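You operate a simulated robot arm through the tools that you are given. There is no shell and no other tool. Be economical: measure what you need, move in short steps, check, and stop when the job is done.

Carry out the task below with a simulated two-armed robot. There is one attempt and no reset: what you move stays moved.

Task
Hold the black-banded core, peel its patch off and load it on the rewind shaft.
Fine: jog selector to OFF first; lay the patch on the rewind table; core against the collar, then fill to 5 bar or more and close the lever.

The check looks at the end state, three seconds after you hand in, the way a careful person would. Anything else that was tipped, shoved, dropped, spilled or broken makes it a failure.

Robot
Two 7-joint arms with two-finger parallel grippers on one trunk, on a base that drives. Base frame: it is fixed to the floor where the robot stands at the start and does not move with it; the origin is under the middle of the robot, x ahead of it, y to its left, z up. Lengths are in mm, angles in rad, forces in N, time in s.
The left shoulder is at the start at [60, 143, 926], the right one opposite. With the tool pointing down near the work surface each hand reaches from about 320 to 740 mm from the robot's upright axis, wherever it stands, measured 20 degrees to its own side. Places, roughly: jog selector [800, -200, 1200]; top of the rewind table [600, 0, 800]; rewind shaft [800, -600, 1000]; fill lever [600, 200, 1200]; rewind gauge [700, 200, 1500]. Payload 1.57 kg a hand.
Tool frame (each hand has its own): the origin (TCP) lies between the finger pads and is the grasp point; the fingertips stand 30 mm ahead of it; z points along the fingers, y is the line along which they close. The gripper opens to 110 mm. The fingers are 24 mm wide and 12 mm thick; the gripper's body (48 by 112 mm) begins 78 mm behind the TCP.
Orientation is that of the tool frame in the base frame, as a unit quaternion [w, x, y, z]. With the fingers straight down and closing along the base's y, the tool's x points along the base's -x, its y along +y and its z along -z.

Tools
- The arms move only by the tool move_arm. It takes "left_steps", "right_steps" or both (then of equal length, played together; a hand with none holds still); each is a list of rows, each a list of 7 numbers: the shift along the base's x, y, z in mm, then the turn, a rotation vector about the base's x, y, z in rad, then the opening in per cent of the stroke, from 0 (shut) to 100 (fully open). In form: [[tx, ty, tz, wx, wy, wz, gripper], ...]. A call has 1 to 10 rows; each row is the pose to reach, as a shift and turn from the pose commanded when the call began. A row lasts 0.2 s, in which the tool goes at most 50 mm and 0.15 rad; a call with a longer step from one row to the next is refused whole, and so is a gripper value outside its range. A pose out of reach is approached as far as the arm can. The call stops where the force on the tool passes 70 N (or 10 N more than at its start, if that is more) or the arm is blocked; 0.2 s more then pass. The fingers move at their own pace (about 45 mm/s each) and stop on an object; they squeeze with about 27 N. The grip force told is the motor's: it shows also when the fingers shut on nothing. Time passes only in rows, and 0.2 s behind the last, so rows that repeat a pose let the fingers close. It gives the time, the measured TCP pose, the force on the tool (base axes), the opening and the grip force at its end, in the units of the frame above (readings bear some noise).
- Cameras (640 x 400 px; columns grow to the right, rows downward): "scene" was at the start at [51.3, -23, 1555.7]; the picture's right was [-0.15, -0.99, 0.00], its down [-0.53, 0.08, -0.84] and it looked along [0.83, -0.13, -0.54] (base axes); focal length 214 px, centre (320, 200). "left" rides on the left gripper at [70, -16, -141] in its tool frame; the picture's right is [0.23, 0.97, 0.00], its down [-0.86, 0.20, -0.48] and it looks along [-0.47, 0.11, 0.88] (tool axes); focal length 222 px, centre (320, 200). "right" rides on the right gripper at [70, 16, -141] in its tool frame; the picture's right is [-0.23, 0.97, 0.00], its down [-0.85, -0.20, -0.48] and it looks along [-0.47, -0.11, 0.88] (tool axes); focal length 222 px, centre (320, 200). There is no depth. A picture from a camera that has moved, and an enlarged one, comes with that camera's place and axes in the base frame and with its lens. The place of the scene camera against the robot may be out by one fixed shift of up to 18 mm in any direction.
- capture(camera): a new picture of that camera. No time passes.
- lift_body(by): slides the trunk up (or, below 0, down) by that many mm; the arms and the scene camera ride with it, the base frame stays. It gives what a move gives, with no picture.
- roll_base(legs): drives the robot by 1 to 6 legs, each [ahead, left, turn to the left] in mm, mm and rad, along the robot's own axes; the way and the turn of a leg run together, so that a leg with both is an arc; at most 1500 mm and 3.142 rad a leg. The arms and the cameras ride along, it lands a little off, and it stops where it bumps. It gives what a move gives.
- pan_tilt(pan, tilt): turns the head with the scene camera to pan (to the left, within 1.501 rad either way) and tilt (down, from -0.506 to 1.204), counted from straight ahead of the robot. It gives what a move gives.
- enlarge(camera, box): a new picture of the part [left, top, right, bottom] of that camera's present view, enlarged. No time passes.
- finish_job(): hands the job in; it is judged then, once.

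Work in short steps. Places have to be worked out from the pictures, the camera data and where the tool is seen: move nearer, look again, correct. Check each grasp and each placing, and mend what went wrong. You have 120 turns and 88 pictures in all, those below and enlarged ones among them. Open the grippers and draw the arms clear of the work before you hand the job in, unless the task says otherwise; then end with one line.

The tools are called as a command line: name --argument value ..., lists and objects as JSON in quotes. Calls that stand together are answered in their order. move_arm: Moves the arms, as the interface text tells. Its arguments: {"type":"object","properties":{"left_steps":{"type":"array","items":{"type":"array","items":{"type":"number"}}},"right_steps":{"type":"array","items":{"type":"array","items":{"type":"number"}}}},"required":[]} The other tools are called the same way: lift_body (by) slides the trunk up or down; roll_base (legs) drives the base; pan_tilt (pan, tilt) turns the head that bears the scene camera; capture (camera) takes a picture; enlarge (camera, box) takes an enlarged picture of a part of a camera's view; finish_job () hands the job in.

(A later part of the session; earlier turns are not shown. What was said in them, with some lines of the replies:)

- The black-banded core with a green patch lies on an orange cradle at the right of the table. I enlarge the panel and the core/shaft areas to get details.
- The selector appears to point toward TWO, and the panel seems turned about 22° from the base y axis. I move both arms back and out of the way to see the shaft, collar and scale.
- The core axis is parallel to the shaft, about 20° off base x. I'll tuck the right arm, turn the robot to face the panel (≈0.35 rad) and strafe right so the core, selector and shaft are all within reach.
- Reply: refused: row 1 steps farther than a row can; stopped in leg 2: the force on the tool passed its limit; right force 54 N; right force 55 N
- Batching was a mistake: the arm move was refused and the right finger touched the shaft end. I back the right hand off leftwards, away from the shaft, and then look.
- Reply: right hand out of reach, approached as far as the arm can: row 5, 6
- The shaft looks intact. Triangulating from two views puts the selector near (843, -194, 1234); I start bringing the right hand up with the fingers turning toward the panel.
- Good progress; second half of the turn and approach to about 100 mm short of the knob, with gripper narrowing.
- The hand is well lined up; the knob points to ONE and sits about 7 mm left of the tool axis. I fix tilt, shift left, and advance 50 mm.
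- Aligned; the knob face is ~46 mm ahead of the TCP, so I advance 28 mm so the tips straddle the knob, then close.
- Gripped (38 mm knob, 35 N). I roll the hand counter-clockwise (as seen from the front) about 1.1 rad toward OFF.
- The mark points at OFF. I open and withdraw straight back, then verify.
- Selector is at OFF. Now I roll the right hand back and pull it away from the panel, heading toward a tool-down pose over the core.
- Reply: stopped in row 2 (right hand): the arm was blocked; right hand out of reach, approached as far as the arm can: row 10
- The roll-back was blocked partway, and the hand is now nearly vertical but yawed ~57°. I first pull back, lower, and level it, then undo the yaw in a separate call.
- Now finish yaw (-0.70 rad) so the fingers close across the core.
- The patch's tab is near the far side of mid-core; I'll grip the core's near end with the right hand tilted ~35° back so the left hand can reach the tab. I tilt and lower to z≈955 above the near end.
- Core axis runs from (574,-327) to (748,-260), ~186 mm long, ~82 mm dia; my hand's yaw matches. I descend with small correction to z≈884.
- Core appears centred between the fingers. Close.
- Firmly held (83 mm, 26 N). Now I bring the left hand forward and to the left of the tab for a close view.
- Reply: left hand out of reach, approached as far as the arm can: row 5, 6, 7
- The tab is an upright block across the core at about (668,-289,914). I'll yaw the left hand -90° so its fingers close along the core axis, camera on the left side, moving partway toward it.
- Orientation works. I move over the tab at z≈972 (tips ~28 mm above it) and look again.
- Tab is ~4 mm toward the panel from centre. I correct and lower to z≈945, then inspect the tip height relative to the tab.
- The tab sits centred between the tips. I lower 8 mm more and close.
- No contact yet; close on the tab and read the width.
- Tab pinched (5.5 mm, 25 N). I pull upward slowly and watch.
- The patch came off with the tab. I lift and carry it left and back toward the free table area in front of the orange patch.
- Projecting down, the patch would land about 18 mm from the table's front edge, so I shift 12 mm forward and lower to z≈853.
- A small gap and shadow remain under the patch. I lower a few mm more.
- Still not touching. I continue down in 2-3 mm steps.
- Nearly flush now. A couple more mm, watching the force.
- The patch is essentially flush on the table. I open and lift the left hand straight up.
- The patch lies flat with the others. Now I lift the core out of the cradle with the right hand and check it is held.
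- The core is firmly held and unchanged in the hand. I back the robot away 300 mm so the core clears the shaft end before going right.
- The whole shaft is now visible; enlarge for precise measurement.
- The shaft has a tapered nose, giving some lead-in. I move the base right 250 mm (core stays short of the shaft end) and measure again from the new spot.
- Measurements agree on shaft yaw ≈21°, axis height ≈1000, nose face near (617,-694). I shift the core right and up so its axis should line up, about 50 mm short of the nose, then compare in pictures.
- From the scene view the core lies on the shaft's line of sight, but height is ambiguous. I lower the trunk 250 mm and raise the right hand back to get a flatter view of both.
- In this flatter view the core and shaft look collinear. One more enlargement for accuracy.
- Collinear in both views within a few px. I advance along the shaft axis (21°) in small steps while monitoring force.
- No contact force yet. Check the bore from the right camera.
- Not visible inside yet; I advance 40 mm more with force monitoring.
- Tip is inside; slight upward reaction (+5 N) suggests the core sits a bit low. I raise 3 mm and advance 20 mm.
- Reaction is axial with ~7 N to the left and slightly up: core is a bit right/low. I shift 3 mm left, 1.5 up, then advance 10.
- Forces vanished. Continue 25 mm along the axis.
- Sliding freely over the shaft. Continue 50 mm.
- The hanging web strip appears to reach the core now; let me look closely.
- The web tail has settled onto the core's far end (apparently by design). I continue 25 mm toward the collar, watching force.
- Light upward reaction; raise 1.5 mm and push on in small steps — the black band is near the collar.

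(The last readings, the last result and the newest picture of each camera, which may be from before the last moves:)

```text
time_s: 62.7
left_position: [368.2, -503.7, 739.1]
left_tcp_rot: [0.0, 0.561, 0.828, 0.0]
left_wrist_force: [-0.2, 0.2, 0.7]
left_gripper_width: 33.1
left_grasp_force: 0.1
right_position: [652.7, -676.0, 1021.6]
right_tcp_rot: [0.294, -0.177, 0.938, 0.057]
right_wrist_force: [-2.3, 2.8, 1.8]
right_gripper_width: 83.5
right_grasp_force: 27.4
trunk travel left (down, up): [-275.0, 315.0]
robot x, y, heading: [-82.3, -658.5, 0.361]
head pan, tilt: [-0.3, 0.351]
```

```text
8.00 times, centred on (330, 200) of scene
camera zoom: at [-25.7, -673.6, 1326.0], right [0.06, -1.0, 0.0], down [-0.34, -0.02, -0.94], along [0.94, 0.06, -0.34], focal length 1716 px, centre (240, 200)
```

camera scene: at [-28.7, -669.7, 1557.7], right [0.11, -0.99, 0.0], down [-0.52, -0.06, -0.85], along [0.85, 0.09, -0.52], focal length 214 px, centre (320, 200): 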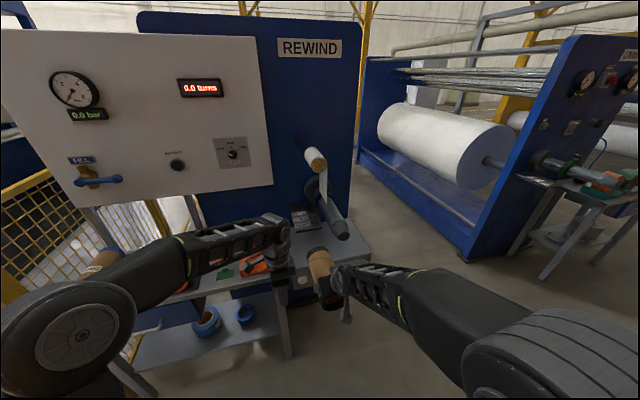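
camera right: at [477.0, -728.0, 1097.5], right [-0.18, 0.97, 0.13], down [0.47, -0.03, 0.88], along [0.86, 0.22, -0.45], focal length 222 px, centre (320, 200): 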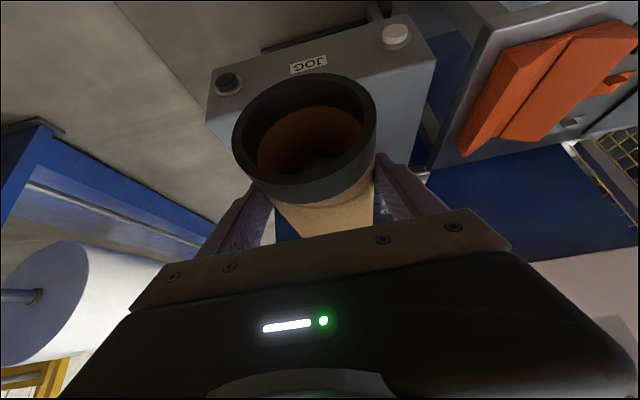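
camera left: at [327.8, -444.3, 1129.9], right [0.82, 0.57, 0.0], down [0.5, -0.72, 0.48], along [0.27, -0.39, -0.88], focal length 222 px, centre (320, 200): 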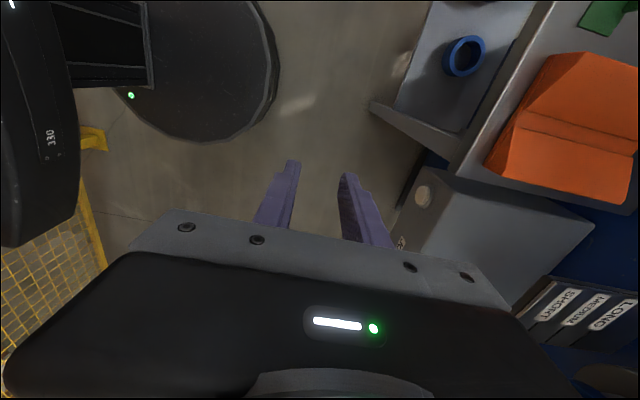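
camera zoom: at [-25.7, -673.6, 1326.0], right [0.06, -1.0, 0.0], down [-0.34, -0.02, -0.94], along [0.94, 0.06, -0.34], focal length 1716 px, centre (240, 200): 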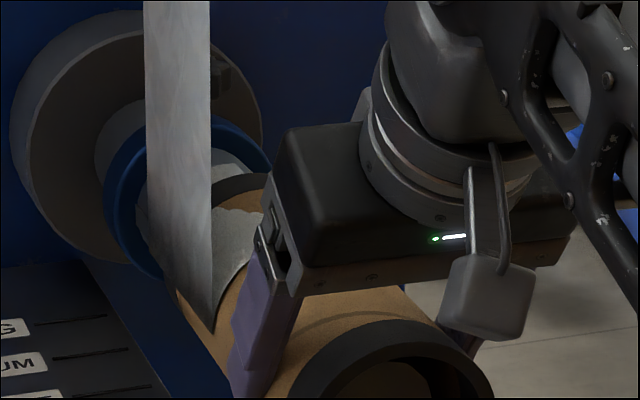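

Still a gap of ~20 mm of shaft visible. Continue.

move_arm --right_steps '[[4.7, 1.8, 0, 0, 0, 0, 30], [9.3, 3.6, 0, 0, 0, 0, 30], [14, 5.4, 0, 0, 0, 0, 30]]'

enlarge --camera "scene" --box '[310, 175, 350, 225]'

```text
time_s: 63.5
left_position: [368.9, -503.9, 738.7]
left_tcp_rot: [0.0, 0.561, 0.828, -0.001]
left_wrist_force: [1.0, -1.1, 0.5]
left_gripper_width: 33.1
left_grasp_force: 0.0
right_position: [666.4, -670.7, 1023.6]
right_tcp_rot: [0.295, -0.176, 0.937, 0.058]
right_wrist_force: [-0.4, 1.9, 2.7]
right_gripper_width: 83.4
right_grasp_force: 26.9
trunk travel left (down, up): [-275.0, 315.0]
robot x, y, heading: [-85.4, -664.0, 0.363]
head pan, tilt: [-0.3, 0.351]
```

```text
8.00 times, centred on (330, 200) of scene
camera zoom: at [-25.7, -673.7, 1326.0], right [0.06, -1.0, 0.0], down [-0.34, -0.02, -0.94], along [0.94, 0.06, -0.34], focal length 1716 px, centre (240, 200)
```

zoom: 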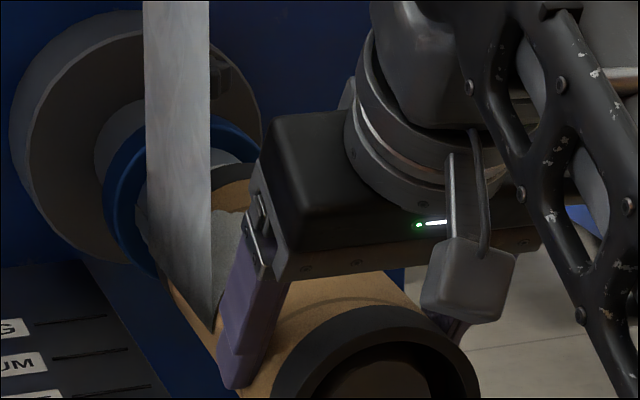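

Gap nearly closed. Push on 12 mm in 3 mm rows and read the axial force.

move_arm --right_steps '[[2.8, 1.1, 0, 0, 0, 0, 30], [5.6, 2.2, 0, 0, 0, 0, 30], [8.4, 3.2, 0, 0, 0, 0, 30]]'

```text
time_s: 64.3
left_position: [367.1, -504.3, 739.1]
left_tcp_rot: [0.002, 0.56, 0.829, -0.001]
left_wrist_force: [-0.5, -0.1, 0.8]
left_gripper_width: 32.9
left_grasp_force: 0.0
right_position: [669.0, -669.0, 1021.3]
right_tcp_rot: [0.297, -0.177, 0.937, 0.057]
right_wrist_force: [-4.8, 1.8, 12.8]
right_gripper_width: 83.1
right_grasp_force: 26.5
right hand out of reach, approached as far as the arm can: row 1, 3
trunk travel left (down, up): [-275.0, 315.0]
robot x, y, heading: [-83.1, -658.4, 0.364]
head pan, tilt: [-0.3, 0.351]
```

The arm is at its reach limit. I nudge the base forward 7 mm, which carries the core along the shaft (base heading ≈ shaft direction).

roll_base --legs '[[7, 0, 0]]'

enlarge --camera "scene" --box '[310, 175, 350, 225]'

```text
time_s: 65.0
left_position: [374.5, -500.7, 738.3]
left_tcp_rot: [0.001, 0.56, 0.829, -0.001]
left_wrist_force: [-0.3, 0.2, 0.5]
left_gripper_width: 33.3
left_grasp_force: 0.1
right_position: [676.1, -666.1, 1022.5]
right_tcp_rot: [0.297, -0.176, 0.937, 0.057]
right_wrist_force: [1.7, 5.7, 17.7]
right_gripper_width: 83.5
right_grasp_force: 27.1
trunk travel left (down, up): [-275.0, 315.0]
robot x, y, heading: [-73.5, -657.4, 0.357]
head pan, tilt: [-0.3, 0.351]
```

```text
8.00 times, centred on (330, 200) of scene
camera zoom: at [-20.1, -670.7, 1326.1], right [0.06, -1.0, 0.0], down [-0.34, -0.02, -0.94], along [0.94, 0.06, -0.34], focal length 1716 px, centre (240, 200)
```

zoom: 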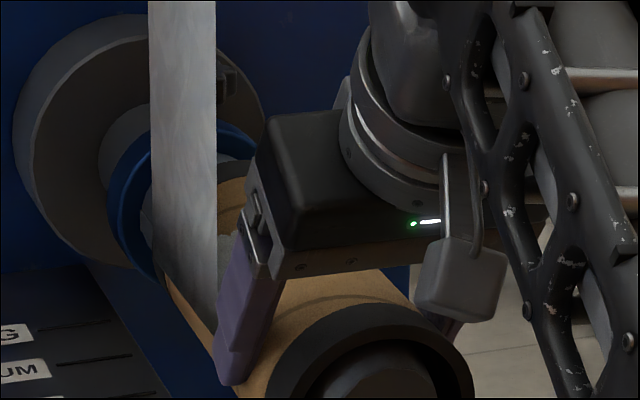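

Close to contact, but with an upward reaction building (17 N). I relieve that by raising 2 mm (hand), then check.

move_arm --right_steps '[[0, 0, 1, 0, 0, 0, 30], [0, 0, 2, 0, 0, 0, 30]]'

roll_base --legs '[[5, 0, 0]]'

```text
time_s: 65.6
left_position: [375.4, -500.6, 738.8]
left_tcp_rot: [0.001, 0.56, 0.829, 0.0]
left_wrist_force: [0.2, 0.7, -0.1]
left_gripper_width: 33.0
left_grasp_force: 0.0
right_position: [678.4, -667.2, 1023.4]
right_tcp_rot: [0.297, -0.177, 0.936, 0.058]
right_wrist_force: [-2.9, 1.4, 2.4]
right_gripper_width: 83.4
right_grasp_force: 26.8
trunk travel left (down, up): [-275.0, 315.0]
robot x, y, heading: [-76.3, -659.2, 0.358]
head pan, tilt: [-0.3, 0.351]
```

```text
time_s: 66.3
left_position: [379.2, -499.4, 739.0]
left_tcp_rot: [0.0, 0.559, 0.829, -0.001]
left_wrist_force: [-0.6, -0.8, 0.3]
left_gripper_width: 33.2
left_grasp_force: 0.0
right_position: [682.1, -663.9, 1022.1]
right_tcp_rot: [0.298, -0.176, 0.936, 0.058]
right_wrist_force: [-0.3, 5.5, 2.0]
right_gripper_width: 83.3
right_grasp_force: 26.8
trunk travel left (down, up): [-275.0, 315.0]
robot x, y, heading: [-73.9, -656.3, 0.36]
head pan, tilt: [-0.3, 0.351]
```

No axial reaction yet; another 5 mm.

roll_base --legs '[[5, 0, 0]]'

enlarge --camera "scene" --box '[310, 175, 350, 225]'

```text
time_s: 67.1
left_position: [384.2, -497.9, 737.6]
left_tcp_rot: [-0.001, 0.559, 0.829, 0.0]
left_wrist_force: [-0.2, -0.3, 0.5]
left_gripper_width: 33.0
left_grasp_force: 0.0
right_position: [688.3, -661.0, 1023.1]
right_tcp_rot: [0.299, -0.177, 0.936, 0.059]
right_wrist_force: [0.3, 3.0, 1.4]
right_gripper_width: 83.4
right_grasp_force: 27.2
trunk travel left (down, up): [-275.0, 315.0]
robot x, y, heading: [-68.7, -650.7, 0.362]
head pan, tilt: [-0.3, 0.351]
```

```text
8.00 times, centred on (330, 200) of scene
camera zoom: at [-9.1, -667.3, 1326.0], right [0.06, -1.0, 0.0], down [-0.34, -0.02, -0.94], along [0.94, 0.06, -0.34], focal length 1716 px, centre (240, 200)
```

zoom: 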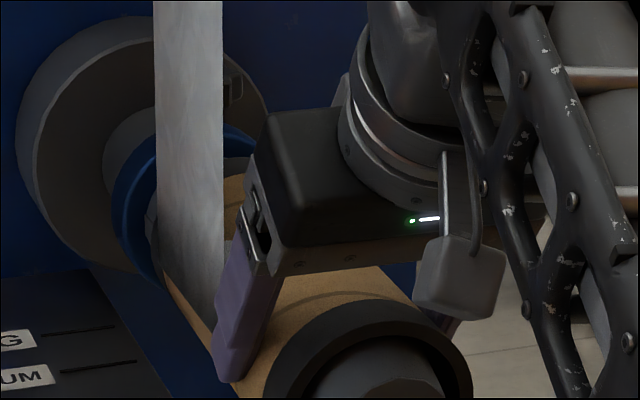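

The band is right at the collar now; push 4 mm more to feel contact.

roll_base --legs '[[4, 0, 0]]'

```text
time_s: 67.8
left_position: [387.7, -496.3, 738.2]
left_tcp_rot: [-0.001, 0.56, 0.828, -0.001]
left_wrist_force: [-0.1, -1.1, 0.8]
left_gripper_width: 33.1
left_grasp_force: 0.1
right_position: [691.3, -659.3, 1024.4]
right_tcp_rot: [0.299, -0.177, 0.936, 0.059]
right_wrist_force: [0.5, 2.0, 1.8]
right_gripper_width: 83.5
right_grasp_force: 26.8
trunk travel left (down, up): [-275.0, 315.0]
robot x, y, heading: [-62.9, -654.3, 0.359]
head pan, tilt: [-0.3, 0.351]
```

roll_base --legs '[[4, 0, 0]]'

enlarge --camera "scene" --box '[310, 175, 350, 225]'

```text
time_s: 68.5
left_position: [391.8, -494.5, 737.2]
left_tcp_rot: [0.0, 0.559, 0.829, 0.0]
left_wrist_force: [-0.4, 0.0, -0.6]
left_gripper_width: 32.9
left_grasp_force: 0.0
right_position: [696.3, -657.4, 1022.9]
right_tcp_rot: [0.299, -0.178, 0.936, 0.059]
right_wrist_force: [1.2, 2.9, 1.3]
right_gripper_width: 83.7
right_grasp_force: 27.2
trunk travel left (down, up): [-275.0, 315.0]
robot x, y, heading: [-58.5, -652.8, 0.366]
head pan, tilt: [-0.3, 0.351]
```

```text
8.00 times, centred on (330, 200) of scene
camera zoom: at [-1.3, -664.4, 1326.0], right [0.06, -1.0, 0.0], down [-0.34, -0.02, -0.94], along [0.94, 0.06, -0.34], focal length 1716 px, centre (240, 200)
```

zoom: 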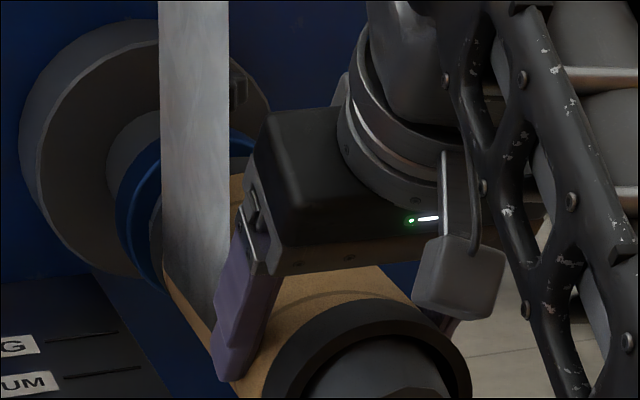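

roll_base --legs '[[4, 0, 0]]'

```text
time_s: 69.2
left_position: [395.8, -491.5, 738.3]
left_tcp_rot: [0.0, 0.56, 0.828, 0.0]
left_wrist_force: [0.9, 0.1, 0.0]
left_gripper_width: 33.0
left_grasp_force: 0.1
right_position: [698.9, -656.1, 1023.1]
right_tcp_rot: [0.299, -0.176, 0.936, 0.059]
right_wrist_force: [0.9, 2.7, 1.8]
right_gripper_width: 83.4
right_grasp_force: 27.1
trunk travel left (down, up): [-275.0, 315.0]
robot x, y, heading: [-53.4, -649.9, 0.363]
head pan, tilt: [-0.3, 0.351]
```

roll_base --legs '[[6, 0, 0]]'

enlarge --camera "scene" --box '[310, 175, 350, 225]'

```text
time_s: 70.0
left_position: [401.8, -490.4, 737.6]
left_tcp_rot: [0.0, 0.56, 0.828, -0.001]
left_wrist_force: [0.7, 0.4, -0.3]
left_gripper_width: 32.9
left_grasp_force: 0.1
right_position: [704.6, -653.3, 1023.8]
right_tcp_rot: [0.299, -0.176, 0.936, 0.059]
right_wrist_force: [-1.1, 1.2, 1.2]
right_gripper_width: 83.4
right_grasp_force: 27.0
trunk travel left (down, up): [-275.0, 315.0]
robot x, y, heading: [-51.0, -645.2, 0.361]
head pan, tilt: [-0.3, 0.351]
```

```text
8.00 times, centred on (330, 200) of scene
camera zoom: at [8.0, -660.8, 1326.0], right [0.06, -1.0, 0.0], down [-0.34, -0.02, -0.94], along [0.94, 0.06, -0.34], focal length 1716 px, centre (240, 200)
```

zoom: 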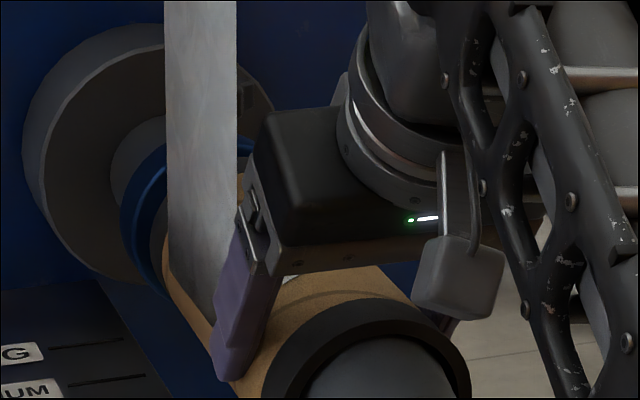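

roll_base --legs '[[5, 0, 0]]'

```text
time_s: 70.7
left_position: [405.7, -487.8, 737.8]
left_tcp_rot: [0.0, 0.56, 0.829, 0.0]
left_wrist_force: [0.2, 0.5, 0.0]
left_gripper_width: 32.8
left_grasp_force: 0.1
right_position: [708.9, -652.3, 1023.3]
right_tcp_rot: [0.3, -0.177, 0.935, 0.06]
right_wrist_force: [0.4, 0.9, 1.7]
right_gripper_width: 83.5
right_grasp_force: 27.2
trunk travel left (down, up): [-275.0, 315.0]
robot x, y, heading: [-44.5, -649.6, 0.366]
head pan, tilt: [-0.3, 0.351]
```

roll_base --legs '[[5, 0, 0]]'

```text
time_s: 71.4
left_position: [410.8, -485.9, 737.0]
left_tcp_rot: [0.0, 0.56, 0.828, 0.001]
left_wrist_force: [0.5, -0.6, 0.0]
left_gripper_width: 32.8
left_grasp_force: 0.0
right_position: [714.6, -649.4, 1024.5]
right_tcp_rot: [0.301, -0.177, 0.935, 0.059]
right_wrist_force: [0.8, 1.8, 1.5]
right_gripper_width: 83.4
right_grasp_force: 27.6
trunk travel left (down, up): [-275.0, 315.0]
robot x, y, heading: [-41.0, -643.2, 0.364]
head pan, tilt: [-0.3, 0.351]
```

Forces are still free, so there's no contact yet. I look again.

enlarge --camera "scene" --box '[310, 175, 350, 225]'

capture --camera "right"

```text
8.00 times, centred on (330, 200) of scene
camera zoom: at [17.6, -657.1, 1326.0], right [0.06, -1.0, 0.0], down [-0.34, -0.02, -0.94], along [0.94, 0.06, -0.34], focal length 1716 px, centre (240, 200)
```

zoom: 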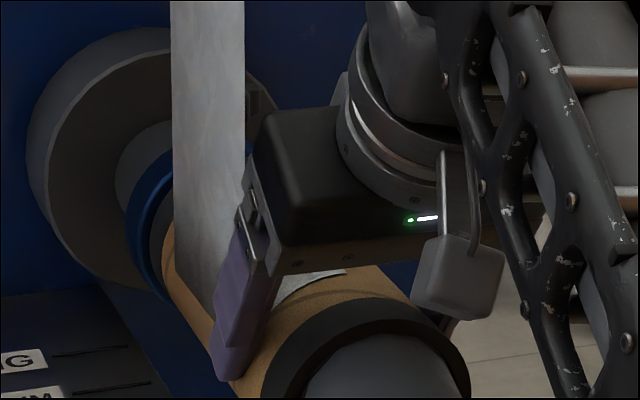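

```text
16 pictures are left
camera right: at [579.5, -686.4, 1098.5], right [-0.19, 0.97, 0.14], down [0.46, -0.04, 0.89], along [0.87, 0.23, -0.44], focal length 222 px, centre (320, 200)
```

right: 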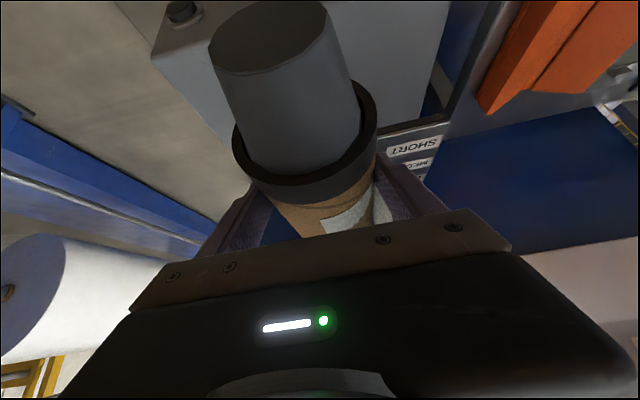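

The nose now protrudes from the near end, and the band is practically touching the collar. Push 4 mm more.

roll_base --legs '[[4, 0, 0]]'

```text
time_s: 72.1
left_position: [415.0, -483.5, 738.1]
left_tcp_rot: [0.0, 0.56, 0.828, 0.001]
left_wrist_force: [-1.0, -0.3, 0.5]
left_gripper_width: 33.3
left_grasp_force: 0.3
right_position: [719.4, -648.4, 1023.5]
right_tcp_rot: [0.3, -0.177, 0.936, 0.059]
right_wrist_force: [-0.7, 0.9, 1.6]
right_gripper_width: 83.3
right_grasp_force: 27.4
trunk travel left (down, up): [-275.0, 315.0]
robot x, y, heading: [-33.9, -639.3, 0.366]
head pan, tilt: [-0.3, 0.351]
```

roll_base --legs '[[4, 0, 0]]'

```text
time_s: 72.8
left_position: [417.4, -483.4, 738.9]
left_tcp_rot: [0.0, 0.56, 0.828, 0.0]
left_wrist_force: [0.1, -0.2, 0.4]
left_gripper_width: 33.1
left_grasp_force: 0.0
right_position: [721.8, -646.9, 1024.0]
right_tcp_rot: [0.3, -0.176, 0.936, 0.06]
right_wrist_force: [-0.1, 1.6, 0.5]
right_gripper_width: 83.0
right_grasp_force: 26.8
trunk travel left (down, up): [-275.0, 315.0]
robot x, y, heading: [-33.1, -640.6, 0.36]
head pan, tilt: [-0.3, 0.351]
```

roll_base --legs '[[5, 0, 0]]'

```text
time_s: 73.6
left_position: [422.1, -482.5, 739.8]
left_tcp_rot: [0.0, 0.56, 0.829, 0.0]
left_wrist_force: [-0.4, 0.0, -0.6]
left_gripper_width: 33.0
left_grasp_force: 0.0
right_position: [722.9, -646.1, 1025.8]
right_tcp_rot: [0.3, -0.177, 0.936, 0.059]
right_wrist_force: [-19.8, -6.9, 2.7]
right_gripper_width: 83.4
right_grasp_force: 27.5
trunk travel left (down, up): [-275.0, 315.0]
robot x, y, heading: [-30.5, -637.5, 0.362]
head pan, tilt: [-0.3, 0.351]
```

Contact: 21 N axial reaction and the hand stopped – the core is against the collar. I open the fingers while staying put, then withdraw backward and up.

move_arm --right_steps '[[0, 0, 0, 0, 0, 0, 45], [0, 0, 0, 0, 0, 0, 100], [0, 0, 0, 0, 0, 0, 100], [-7, -2.5, 12, 0, 0, 0, 100], [-17, -6, 28, 0, 0, 0, 100], [-30, -11, 48, 0, 0, 0, 100], [-46, -17, 75, 0, 0, 0, 100], [-65, -25, 100, 0, 0, 0, 100]]'

enlarge --camera "scene" --box '[290, 150, 390, 250]'

```text
time_s: 75.4
left_position: [422.6, -482.1, 738.7]
left_tcp_rot: [0.0, 0.56, 0.828, 0.001]
left_wrist_force: [1.0, 0.9, -0.2]
left_gripper_width: 33.0
left_grasp_force: 0.0
right_position: [644.8, -671.4, 1092.9]
right_tcp_rot: [0.308, -0.177, 0.933, 0.055]
right_wrist_force: [1.1, -1.1, 0.0]
right_gripper_width: 110.1
right_grasp_force: 0.1
right hand out of reach, approached as far as the arm can: row 5, 6, 7, 8
trunk travel left (down, up): [-275.0, 315.0]
robot x, y, heading: [-28.5, -641.2, 0.361]
head pan, tilt: [-0.3, 0.351]
```

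```text
4.00 times, centred on (340, 200) of scene
camera zoom: at [29.6, -653.0, 1325.9], right [0.06, -1.0, 0.0], down [-0.34, -0.02, -0.94], along [0.94, 0.06, -0.34], focal length 858 px, centre (240, 200)
```

zoom: 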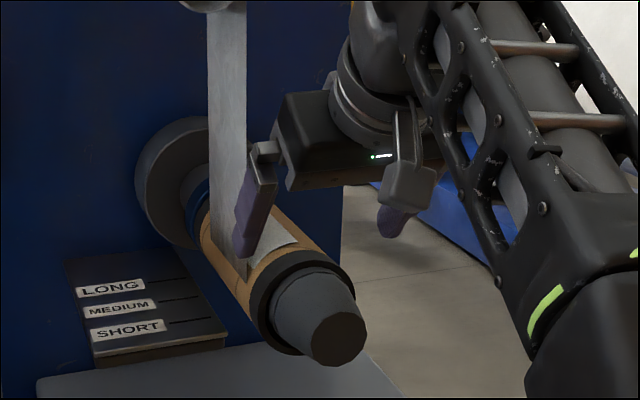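

The core is seated on the shaft with its band at the blue collar. I withdraw the right hand back along the shaft direction and slightly up.

move_arm --right_steps '[[-30, -11, 5, 0, 0, 0, 100], [-70, -27, 5, 0, 0, 0, 100], [-110, -42, 5, 0, 0, 0, 100], [-150, -58, 0, 0, 0, 0, 100], [-190, -73, 0, 0, 0, 0, 100], [-230, -88, 0, 0, 0, 0, 100]]'

enlarge --camera "scene" --box '[290, 150, 390, 250]'

```text
time_s: 76.8
left_position: [423.3, -481.8, 737.8]
left_tcp_rot: [-0.001, 0.56, 0.828, 0.0]
left_wrist_force: [-0.3, -0.1, 0.1]
left_gripper_width: 32.9
left_grasp_force: 0.1
right_position: [413.0, -753.3, 1091.7]
right_tcp_rot: [0.299, -0.177, 0.936, 0.059]
right_wrist_force: [0.1, 0.0, -0.8]
right_gripper_width: 110.0
right_grasp_force: 0.1
trunk travel left (down, up): [-275.0, 315.0]
robot x, y, heading: [-30.7, -640.3, 0.365]
head pan, tilt: [-0.3, 0.351]
```

```text
4.00 times, centred on (340, 200) of scene
camera zoom: at [29.3, -652.5, 1326.0], right [0.06, -1.0, 0.0], down [-0.34, -0.02, -0.94], along [0.94, 0.06, -0.34], focal length 858 px, centre (240, 200)
```

zoom: 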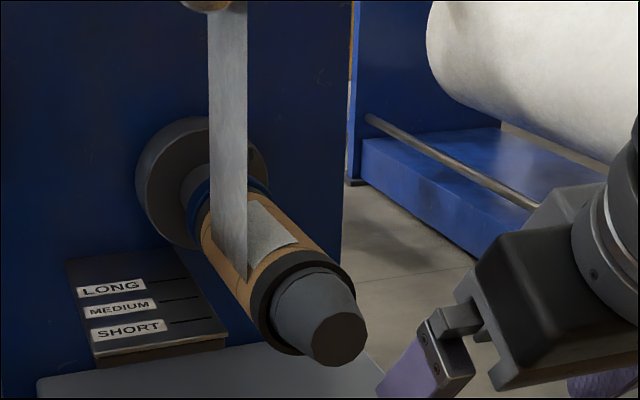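

The core sits correctly on the shaft. Next is the fill lever, triangulated at pivot (582,293,1199), handle end (631,192,1190). I raise the trunk back and strafe left ~460 mm.

lift_body --by 250

roll_base --legs '[[0, 460, 0]]'

pan_tilt --pan 0.15 --tilt 0.35

capture --camera "scene"

```text
time_s: 79.3
left_position: [423.7, -481.3, 989.5]
left_tcp_rot: [0.001, 0.56, 0.829, 0.0]
left_wrist_force: [0.4, 0.1, -0.5]
left_gripper_width: 32.9
left_grasp_force: 0.1
right_position: [413.1, -754.4, 1341.1]
right_tcp_rot: [0.299, -0.177, 0.936, 0.059]
right_wrist_force: [0.4, -0.2, -0.8]
right_gripper_width: 110.2
right_grasp_force: 0.1
trunk travel left (down, up): [-525.0, 65.0]
robot x, y, heading: [-27.2, -634.0, 0.362]
head pan, tilt: [-0.3, 0.351]
```

```text
time_s: 82.1
left_position: [261.6, -50.7, 987.7]
left_tcp_rot: [0.0, 0.562, 0.827, 0.001]
left_wrist_force: [0.5, 0.5, 0.3]
left_gripper_width: 33.0
left_grasp_force: 0.1
right_position: [252.0, -324.5, 1342.6]
right_tcp_rot: [0.299, -0.176, 0.936, 0.059]
right_wrist_force: [0.2, 0.4, 0.0]
right_gripper_width: 109.9
right_grasp_force: 0.0
trunk travel left (down, up): [-525.0, 65.0]
robot x, y, heading: [-188.0, -207.0, 0.362]
head pan, tilt: [-0.3, 0.351]
```

```text
time_s: 83.0
left_position: [261.3, -51.8, 988.2]
left_tcp_rot: [0.0, 0.561, 0.828, 0.001]
left_wrist_force: [-0.6, 0.1, -0.7]
left_gripper_width: 32.9
left_grasp_force: 0.0
right_position: [251.9, -325.2, 1342.5]
right_tcp_rot: [0.299, -0.177, 0.936, 0.06]
right_wrist_force: [0.5, 0.2, -0.1]
right_gripper_width: 109.9
right_grasp_force: 0.1
trunk travel left (down, up): [-525.0, 65.0]
robot x, y, heading: [-189.7, -208.5, 0.359]
head pan, tilt: [0.15, 0.351]
```

```text
13 pictures are left
camera scene: at [-144.2, -181.9, 1576.0], right [0.49, -0.87, 0.0], down [-0.3, -0.17, -0.94], along [0.82, 0.46, -0.34], focal length 214 px, centre (320, 200)
```

scene: 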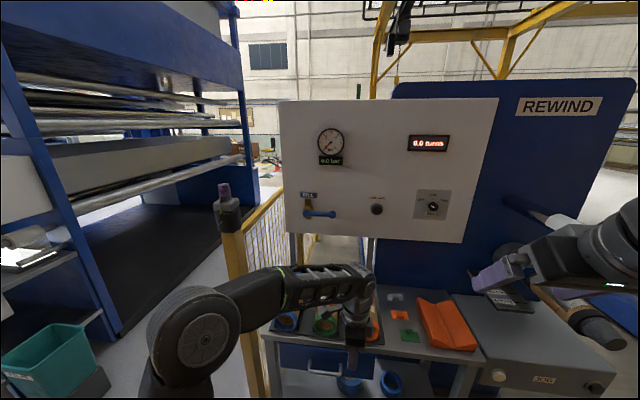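

I zoom onto the lever to understand how it turns.

enlarge --camera "scene" --box '[285, 120, 365, 230]'

```text
3.64 times, centred on (325, 175) of scene
camera zoom: at [-144.2, -181.9, 1576.0], right [0.49, -0.87, 0.0], down [-0.3, -0.17, -0.94], along [0.82, 0.46, -0.34], focal length 780 px, centre (302, 291)
```

zoom: 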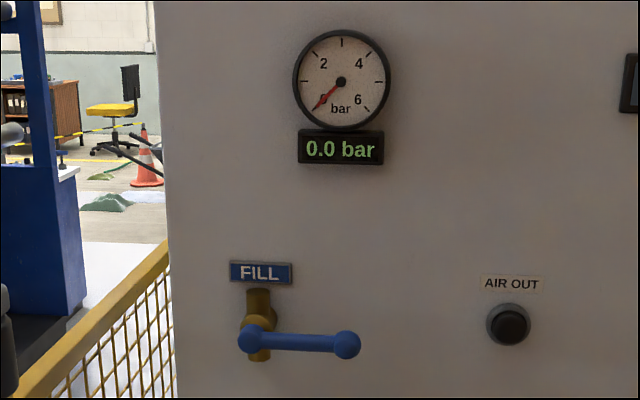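

The handle lies across the brass pipe (closed) and turns about the panel normal. I first yaw the left hand back to its natural roll, here in free space.

move_arm --left_steps '[[0, 0, 5, 0, 0, 0.15, 0], [0, 5, 10, 0, 0, 0.3, 0], [0, 10, 15, 0, 0, 0.45, 0], [0, 15, 20, 0, 0, 0.6, 0], [0, 20, 25, 0, 0, 0.75, 0], [0, 25, 30, 0, 0, 0.9, 0], [0, 30, 35, 0, 0, 1.05, 0], [0, 35, 40, 0, 0, 1.2, 0], [0, 40, 45, 0, 0, 1.35, 0], [0, 45, 50, 0, 0, 1.5, 0]]'

```text
time_s: 85.2
left_position: [261.1, -6.1, 1037.2]
left_tcp_rot: [-0.001, -0.156, 0.988, 0.001]
left_wrist_force: [-0.2, 0.3, -0.3]
left_gripper_width: 0.1
left_grasp_force: 21.3
right_position: [250.2, -324.1, 1341.7]
right_tcp_rot: [0.299, -0.176, 0.936, 0.059]
right_wrist_force: [-0.3, -0.1, 0.0]
right_gripper_width: 110.1
right_grasp_force: 0.1
trunk travel left (down, up): [-525.0, 65.0]
robot x, y, heading: [-190.9, -210.5, 0.363]
head pan, tilt: [0.15, 0.351]
```

Now pitch the left hand forward (10 rows) while rising.

move_arm --left_steps '[[0, 0, 15, 0.0525, -0.1405, 0, 0], [0, 0, 30, 0.105, -0.281, 0, 0], [0, 0, 45, 0.1575, -0.4215, 0, 0], [0, 0, 60, 0.21, -0.562, 0, 0], [0, 0, 80, 0.2625, -0.7025, 0, 0], [0, 0, 100, 0.315, -0.843, 0, 0], [0, 0, 120, 0.3675, -0.9835, 0, 0], [0, 0, 140, 0.42, -1.124, 0, 0], [0, 0, 160, 0.4725, -1.2645, 0, 0], [0, 0, 180, 0.525, -1.405, 0, 0]]'

```text
time_s: 87.4
left_position: [262.7, -6.3, 1218.5]
left_tcp_rot: [0.668, -0.113, 0.723, 0.138]
left_wrist_force: [0.2, 1.1, 0.2]
left_gripper_width: 0.2
left_grasp_force: 21.5
right_position: [251.6, -324.4, 1341.8]
right_tcp_rot: [0.299, -0.177, 0.936, 0.06]
right_wrist_force: [0.2, -0.2, -0.4]
right_gripper_width: 110.0
right_grasp_force: 0.1
trunk travel left (down, up): [-525.0, 65.0]
robot x, y, heading: [-195.0, -210.5, 0.359]
head pan, tilt: [0.15, 0.351]
```

Left hand points at the panel. Drive forward 225 mm and view with the left camera.

roll_base --legs '[[225, 0, 0]]'

capture --camera "left"

```text
time_s: 89.1
left_position: [475.4, 73.3, 1217.8]
left_tcp_rot: [0.667, -0.111, 0.724, 0.137]
left_wrist_force: [-0.3, -0.1, -0.5]
left_gripper_width: 0.1
left_grasp_force: 21.6
right_position: [463.7, -246.3, 1341.5]
right_tcp_rot: [0.299, -0.174, 0.936, 0.059]
right_wrist_force: [0.8, -0.1, -0.4]
right_gripper_width: 110.0
right_grasp_force: 0.1
trunk travel left (down, up): [-525.0, 65.0]
robot x, y, heading: [20.4, -130.9, 0.351]
head pan, tilt: [0.15, 0.351]
```

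```text
11 pictures are left
camera left: at [343.5, 10.1, 1157.7], right [-0.35, 0.92, -0.18], down [-0.44, 0.0, 0.9], along [0.82, 0.4, 0.41], focal length 222 px, centre (320, 200)
```

left: 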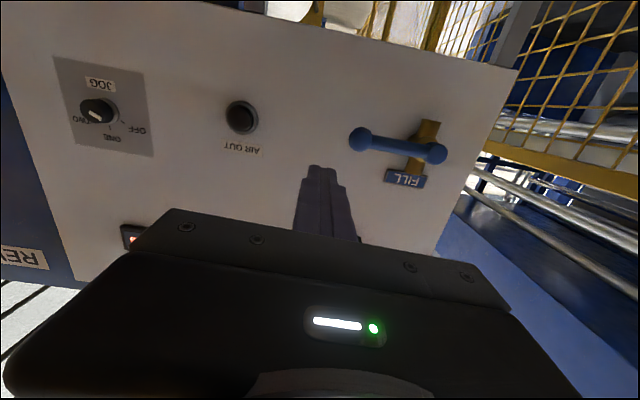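

Lever confirmed near ball (631,196,1197), pivot (582,297,1198). I bring the closed fist above the bar, ~80 mm out from the pivot.

move_arm --left_steps '[[20, 35, 20, 0, 0, 0, 0], [45, 70, 25, 0, 0, 0, 0], [72, 100, 25, 0, 0, 0, 0], [100, 125, 22, 0, 0, 0, 0], [128, 146, 18, 0, 0, 0, 0], [128, 146, 15, 0, 0, 0, 0]]'

capture --camera "left"

```text
time_s: 90.5
left_position: [601.6, 216.7, 1234.7]
left_tcp_rot: [0.668, -0.112, 0.723, 0.137]
left_wrist_force: [0.3, -0.6, -0.4]
left_gripper_width: 0.0
left_grasp_force: 21.7
right_position: [463.2, -246.3, 1341.8]
right_tcp_rot: [0.3, -0.175, 0.936, 0.059]
right_wrist_force: [0.5, -0.1, -0.1]
right_gripper_width: 109.8
right_grasp_force: 0.1
trunk travel left (down, up): [-525.0, 65.0]
robot x, y, heading: [26.9, -124.9, 0.357]
head pan, tilt: [0.15, 0.351]
```

```text
10 pictures are left
camera left: at [469.3, 155.0, 1173.8], right [-0.35, 0.92, -0.18], down [-0.44, 0.0, 0.9], along [0.82, 0.4, 0.41], focal length 222 px, centre (320, 200)
```

left: 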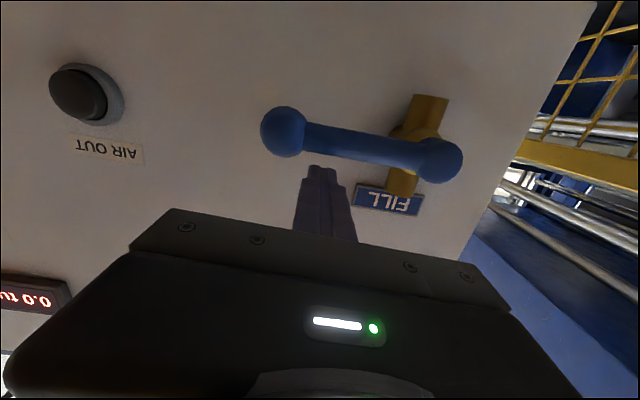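

The fist is above the bar in the right place. I press down ~25 mm and read the force to test the opening direction.

move_arm --left_steps '[[0, 0, -8, 0, 0, 0, 0], [0, 0, -14, 0, 0, 0, 0], [0, 0, -20, 0, 0, 0, 0], [0, 0, -26, 0, 0, 0, 0]]'

```text
time_s: 91.5
left_position: [600.9, 216.7, 1222.5]
left_tcp_rot: [0.678, -0.112, 0.713, 0.139]
left_wrist_force: [9.4, 2.5, 49.3]
left_gripper_width: 0.0
left_grasp_force: 20.9
right_position: [459.4, -248.5, 1342.5]
right_tcp_rot: [0.301, -0.175, 0.936, 0.059]
right_wrist_force: [-0.2, -1.1, -0.1]
right_gripper_width: 110.3
right_grasp_force: 0.1
trunk travel left (down, up): [-525.0, 65.0]
robot x, y, heading: [19.6, -131.9, 0.356]
head pan, tilt: [0.15, 0.351]
```

Downward is blocked (49 N), so the lever opens upward. I back off, go under the bar, and come forward again.

move_arm --left_steps '[[0, 0, 30, 0, 0, 0, 0], [-40, -14, 30, 0, 0, 0, 0], [-66, -24, 5, 0, 0, 0, 0], [-66, -24, -40, 0, 0, 0, 0], [-66, -24, -62, 0, 0, 0, 0], [-33, -12, -62, 0, 0, 0, 0], [0, 0, -62, 0, 0, 0, 0]]'

```text
time_s: 93.1
left_position: [602.3, 217.3, 1144.9]
left_tcp_rot: [0.668, -0.112, 0.723, 0.136]
left_wrist_force: [-1.3, 0.2, -0.5]
left_gripper_width: 0.0
left_grasp_force: 21.2
right_position: [462.4, -247.6, 1342.2]
right_tcp_rot: [0.299, -0.175, 0.936, 0.059]
right_wrist_force: [0.9, -0.3, 0.1]
right_gripper_width: 109.8
right_grasp_force: 0.0
trunk travel left (down, up): [-525.0, 65.0]
robot x, y, heading: [21.0, -128.6, 0.357]
head pan, tilt: [0.15, 0.351]
```

I push up along the lever's arc to the vertical (open) position in one smooth call.

move_arm --left_steps '[[0, 0, 30, 0, 0, 0, 0], [1, -2.7, 54, 0, 0, 0, 0], [0, 0, 76, 0, 0, 0, 0], [-2.9, 7.9, 96, 0, 0, 0, 0], [-7.5, 20.7, 114, 0, 0, 0, 0], [-13.5, 37.2, 127.5, 0, 0, 0, 0], [-20.5, 56.4, 136, 0, 0, 0, 0], [-23, 63, 138, 0, 0, 0, 0]]'

enlarge --camera "scene" --box '[180, 60, 400, 220]'

```text
time_s: 94.9
left_position: [582.7, 276.6, 1282.3]
left_tcp_rot: [0.667, -0.11, 0.724, 0.136]
left_wrist_force: [4.4, -8.8, -3.3]
left_gripper_width: 0.0
left_grasp_force: 21.5
right_position: [464.2, -248.2, 1341.2]
right_tcp_rot: [0.3, -0.174, 0.936, 0.059]
right_wrist_force: [-0.2, 0.1, 0.5]
right_gripper_width: 110.3
right_grasp_force: 0.0
trunk travel left (down, up): [-525.0, 65.0]
robot x, y, heading: [22.0, -133.0, 0.352]
head pan, tilt: [0.15, 0.351]
```

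```text
2.50 times, centred on (290, 140) of scene
camera zoom: at [69.0, -104.9, 1575.9], right [0.48, -0.88, 0.0], down [-0.3, -0.17, -0.94], along [0.82, 0.45, -0.34], focal length 536 px, centre (395, 350)
```

zoom: 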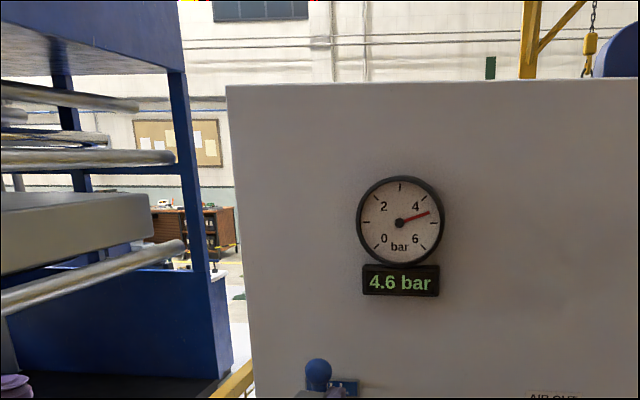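

Pressure is already 4.6 bar and rising, so I immediately go around to the bar's left side and push it back down closed, in one call.

move_arm --left_steps '[[-42.3, -15.4, 0, 0, 0, 0, 0], [-57.7, 26.9, 0, 0, 0, 0, 0], [-15.4, 42.3, 0, 0, 0, 0, 0], [-5.1, 14.1, 1, 0, 0, 0, 0], [7.2, -19.7, -7, 0, 0, 0, 0], [17.1, -47, -29, 0, 0, 0, 0], [22.2, -61.1, -55, 0, 0, 0, 0], [22.2, -61.1, -66, 0, 0, 0, 0]]'

enlarge --camera "scene" --box '[240, 100, 400, 250]'

```text
time_s: 96.7
left_position: [602.9, 217.2, 1222.7]
left_tcp_rot: [0.671, -0.111, 0.72, 0.138]
left_wrist_force: [6.0, 2.3, 18.4]
left_gripper_width: 0.4
left_grasp_force: 21.0
right_position: [461.6, -246.5, 1343.1]
right_tcp_rot: [0.3, -0.175, 0.936, 0.059]
right_wrist_force: [-0.3, 0.4, -0.5]
right_gripper_width: 109.8
right_grasp_force: 0.1
trunk travel left (down, up): [-525.0, 65.0]
robot x, y, heading: [20.2, -126.3, 0.353]
head pan, tilt: [0.15, 0.351]
```

```text
2.67 times, centred on (320, 175) of scene
camera zoom: at [67.0, -103.4, 1576.4], right [0.48, -0.87, 0.0], down [-0.3, -0.17, -0.94], along [0.82, 0.46, -0.34], focal length 572 px, centre (320, 267)
```

zoom: 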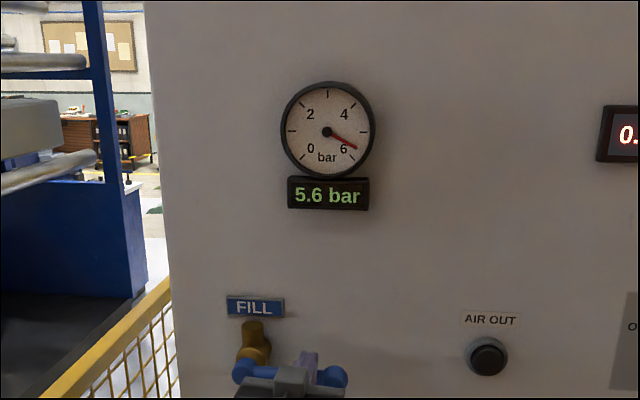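

5.6 bar and the lever is back horizontal. I lift off and withdraw the left hand.

move_arm --left_steps '[[0, 0, 25, 0, 0, 0, 0], [-45, -16, 25, 0, 0, 0, 0], [-90, -33, 25, 0, 0, 0, 20], [-135, -49, 25, 0, 0, 0, 50], [-170, -62, 20, 0, 0, 0, 80], [-170, -62, 20, 0, 0, 0, 100]]'

roll_base --legs '[[-225, 0, 0]]'

capture --camera "scene"

```text
time_s: 98.1
left_position: [433.3, 162.5, 1235.6]
left_tcp_rot: [0.667, -0.111, 0.724, 0.136]
left_wrist_force: [0.2, 0.1, -0.1]
left_gripper_width: 80.0
left_grasp_force: 0.0
right_position: [462.1, -245.6, 1341.5]
right_tcp_rot: [0.299, -0.174, 0.936, 0.059]
right_wrist_force: [1.0, -0.6, -0.7]
right_gripper_width: 110.0
right_grasp_force: 0.0
trunk travel left (down, up): [-525.0, 65.0]
robot x, y, heading: [18.7, -131.9, 0.353]
head pan, tilt: [0.15, 0.351]
```

```text
time_s: 99.8
left_position: [215.6, 78.9, 1237.9]
left_tcp_rot: [0.668, -0.111, 0.723, 0.136]
left_wrist_force: [-0.6, 0.8, -0.3]
left_gripper_width: 110.2
left_grasp_force: 0.1
right_position: [244.4, -327.8, 1343.4]
right_tcp_rot: [0.3, -0.174, 0.936, 0.059]
right_wrist_force: [-0.9, -0.2, 0.2]
right_gripper_width: 110.0
right_grasp_force: 0.0
trunk travel left (down, up): [-525.0, 65.0]
robot x, y, heading: [-192.0, -209.4, 0.351]
head pan, tilt: [0.15, 0.351]
```

```text
7 pictures are left
camera scene: at [-149.9, -183.7, 1576.0], right [0.48, -0.88, 0.0], down [-0.3, -0.17, -0.94], along [0.82, 0.45, -0.34], focal length 214 px, centre (320, 200)
```

scene: 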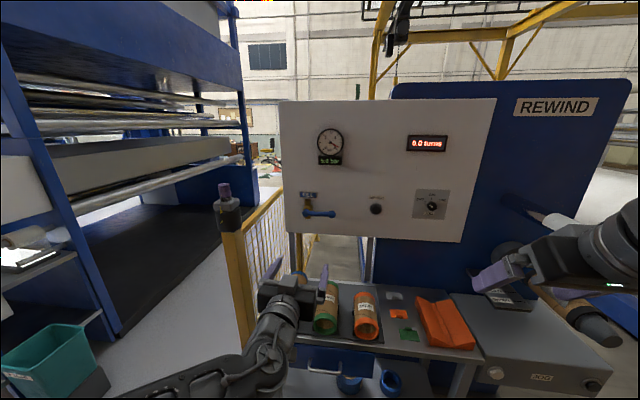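

Lever, gauge and patches look right. I zoom to confirm the pressure and lever, and pan to check the core.

enlarge --camera "scene" --box '[285, 110, 465, 230]'

pan_tilt --pan -0.6 --tilt 0.45

move_arm --right_steps '[[-10, -40, 0, 0, 0, 0, 100], [-20, -80, 0, 0, 0, 0, 100], [-30, -120, 0, 0, 0, 0, 100]]'

capture --camera "scene"

```text
3.33 times, centred on (375, 170) of scene
camera zoom: at [-149.9, -183.7, 1576.0], right [0.48, -0.88, 0.0], down [-0.3, -0.17, -0.94], along [0.82, 0.45, -0.34], focal length 715 px, centre (137, 300)
```

zoom: 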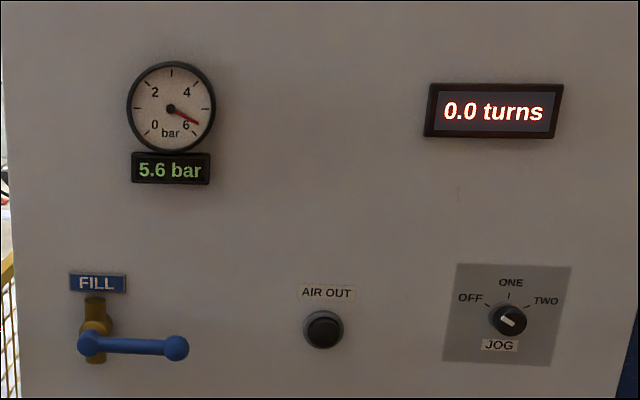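

```text
time_s: 101.0
left_position: [216.3, 79.6, 1236.5]
left_tcp_rot: [0.668, -0.112, 0.723, 0.137]
left_wrist_force: [-0.1, 0.9, -0.5]
left_gripper_width: 110.3
left_grasp_force: 0.0
right_position: [246.7, -327.0, 1342.4]
right_tcp_rot: [0.299, -0.174, 0.936, 0.059]
right_wrist_force: [0.1, 0.6, -0.3]
right_gripper_width: 109.9
right_grasp_force: 0.0
trunk travel left (down, up): [-525.0, 65.0]
robot x, y, heading: [-192.7, -207.8, 0.359]
head pan, tilt: [-0.6, 0.45]
```

```text
time_s: 101.8
left_position: [217.9, 77.9, 1237.7]
left_tcp_rot: [0.667, -0.11, 0.724, 0.137]
left_wrist_force: [-0.2, 0.2, 0.0]
left_gripper_width: 109.8
left_grasp_force: 0.0
right_position: [254.6, -432.2, 1325.7]
right_tcp_rot: [0.3, -0.173, 0.936, 0.059]
right_wrist_force: [-0.5, -0.8, -0.2]
right_gripper_width: 109.8
right_grasp_force: 0.0
right hand out of reach, approached as far as the arm can: row 1, 2, 3
trunk travel left (down, up): [-525.0, 65.0]
robot x, y, heading: [-194.4, -207.5, 0.356]
head pan, tilt: [-0.6, 0.45]
```

```text
5 pictures are left
camera scene: at [-140.5, -252.2, 1566.7], right [-0.24, -0.97, 0.0], down [-0.42, 0.11, -0.9], along [0.87, -0.22, -0.44], focal length 214 px, centre (320, 200)
```

scene: 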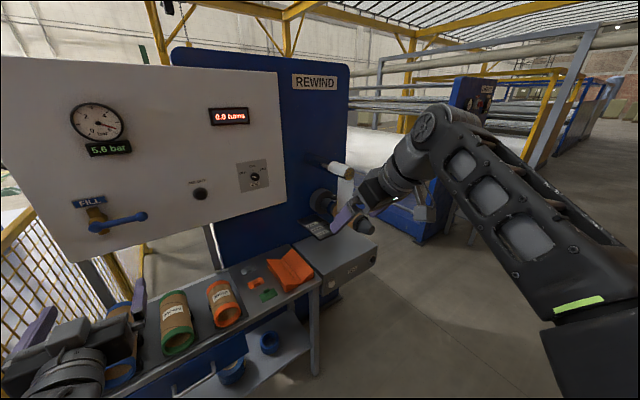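

5.6 bar, lever closed, selector OFF. One zoom on the core and collar.

enlarge --camera "scene" --box '[295, 160, 385, 245]'

```text
4.71 times, centred on (340, 202) of scene
camera zoom: at [-140.5, -252.2, 1566.7], right [-0.24, -0.97, 0.0], down [-0.42, 0.11, -0.9], along [0.87, -0.22, -0.44], focal length 1009 px, centre (226, 188)
```

zoom: 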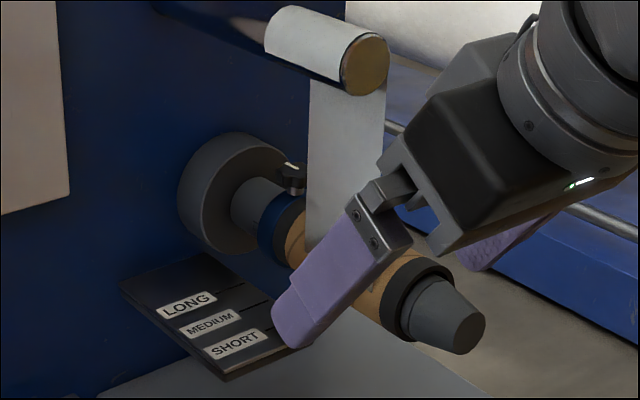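

The core is seated tight against the collar, and both grippers are open and clear of the work. Handing in.

finish_job

```text
The job is handed in.
```

The job is handed in: the jog selector is at OFF, the patch lies flat on the rewind table, the core is on the shaft against the collar, the gauge reads 5.6 bar, and the fill lever is closed. Early on, my right gripper bumped the shaft end; I saw no damage.
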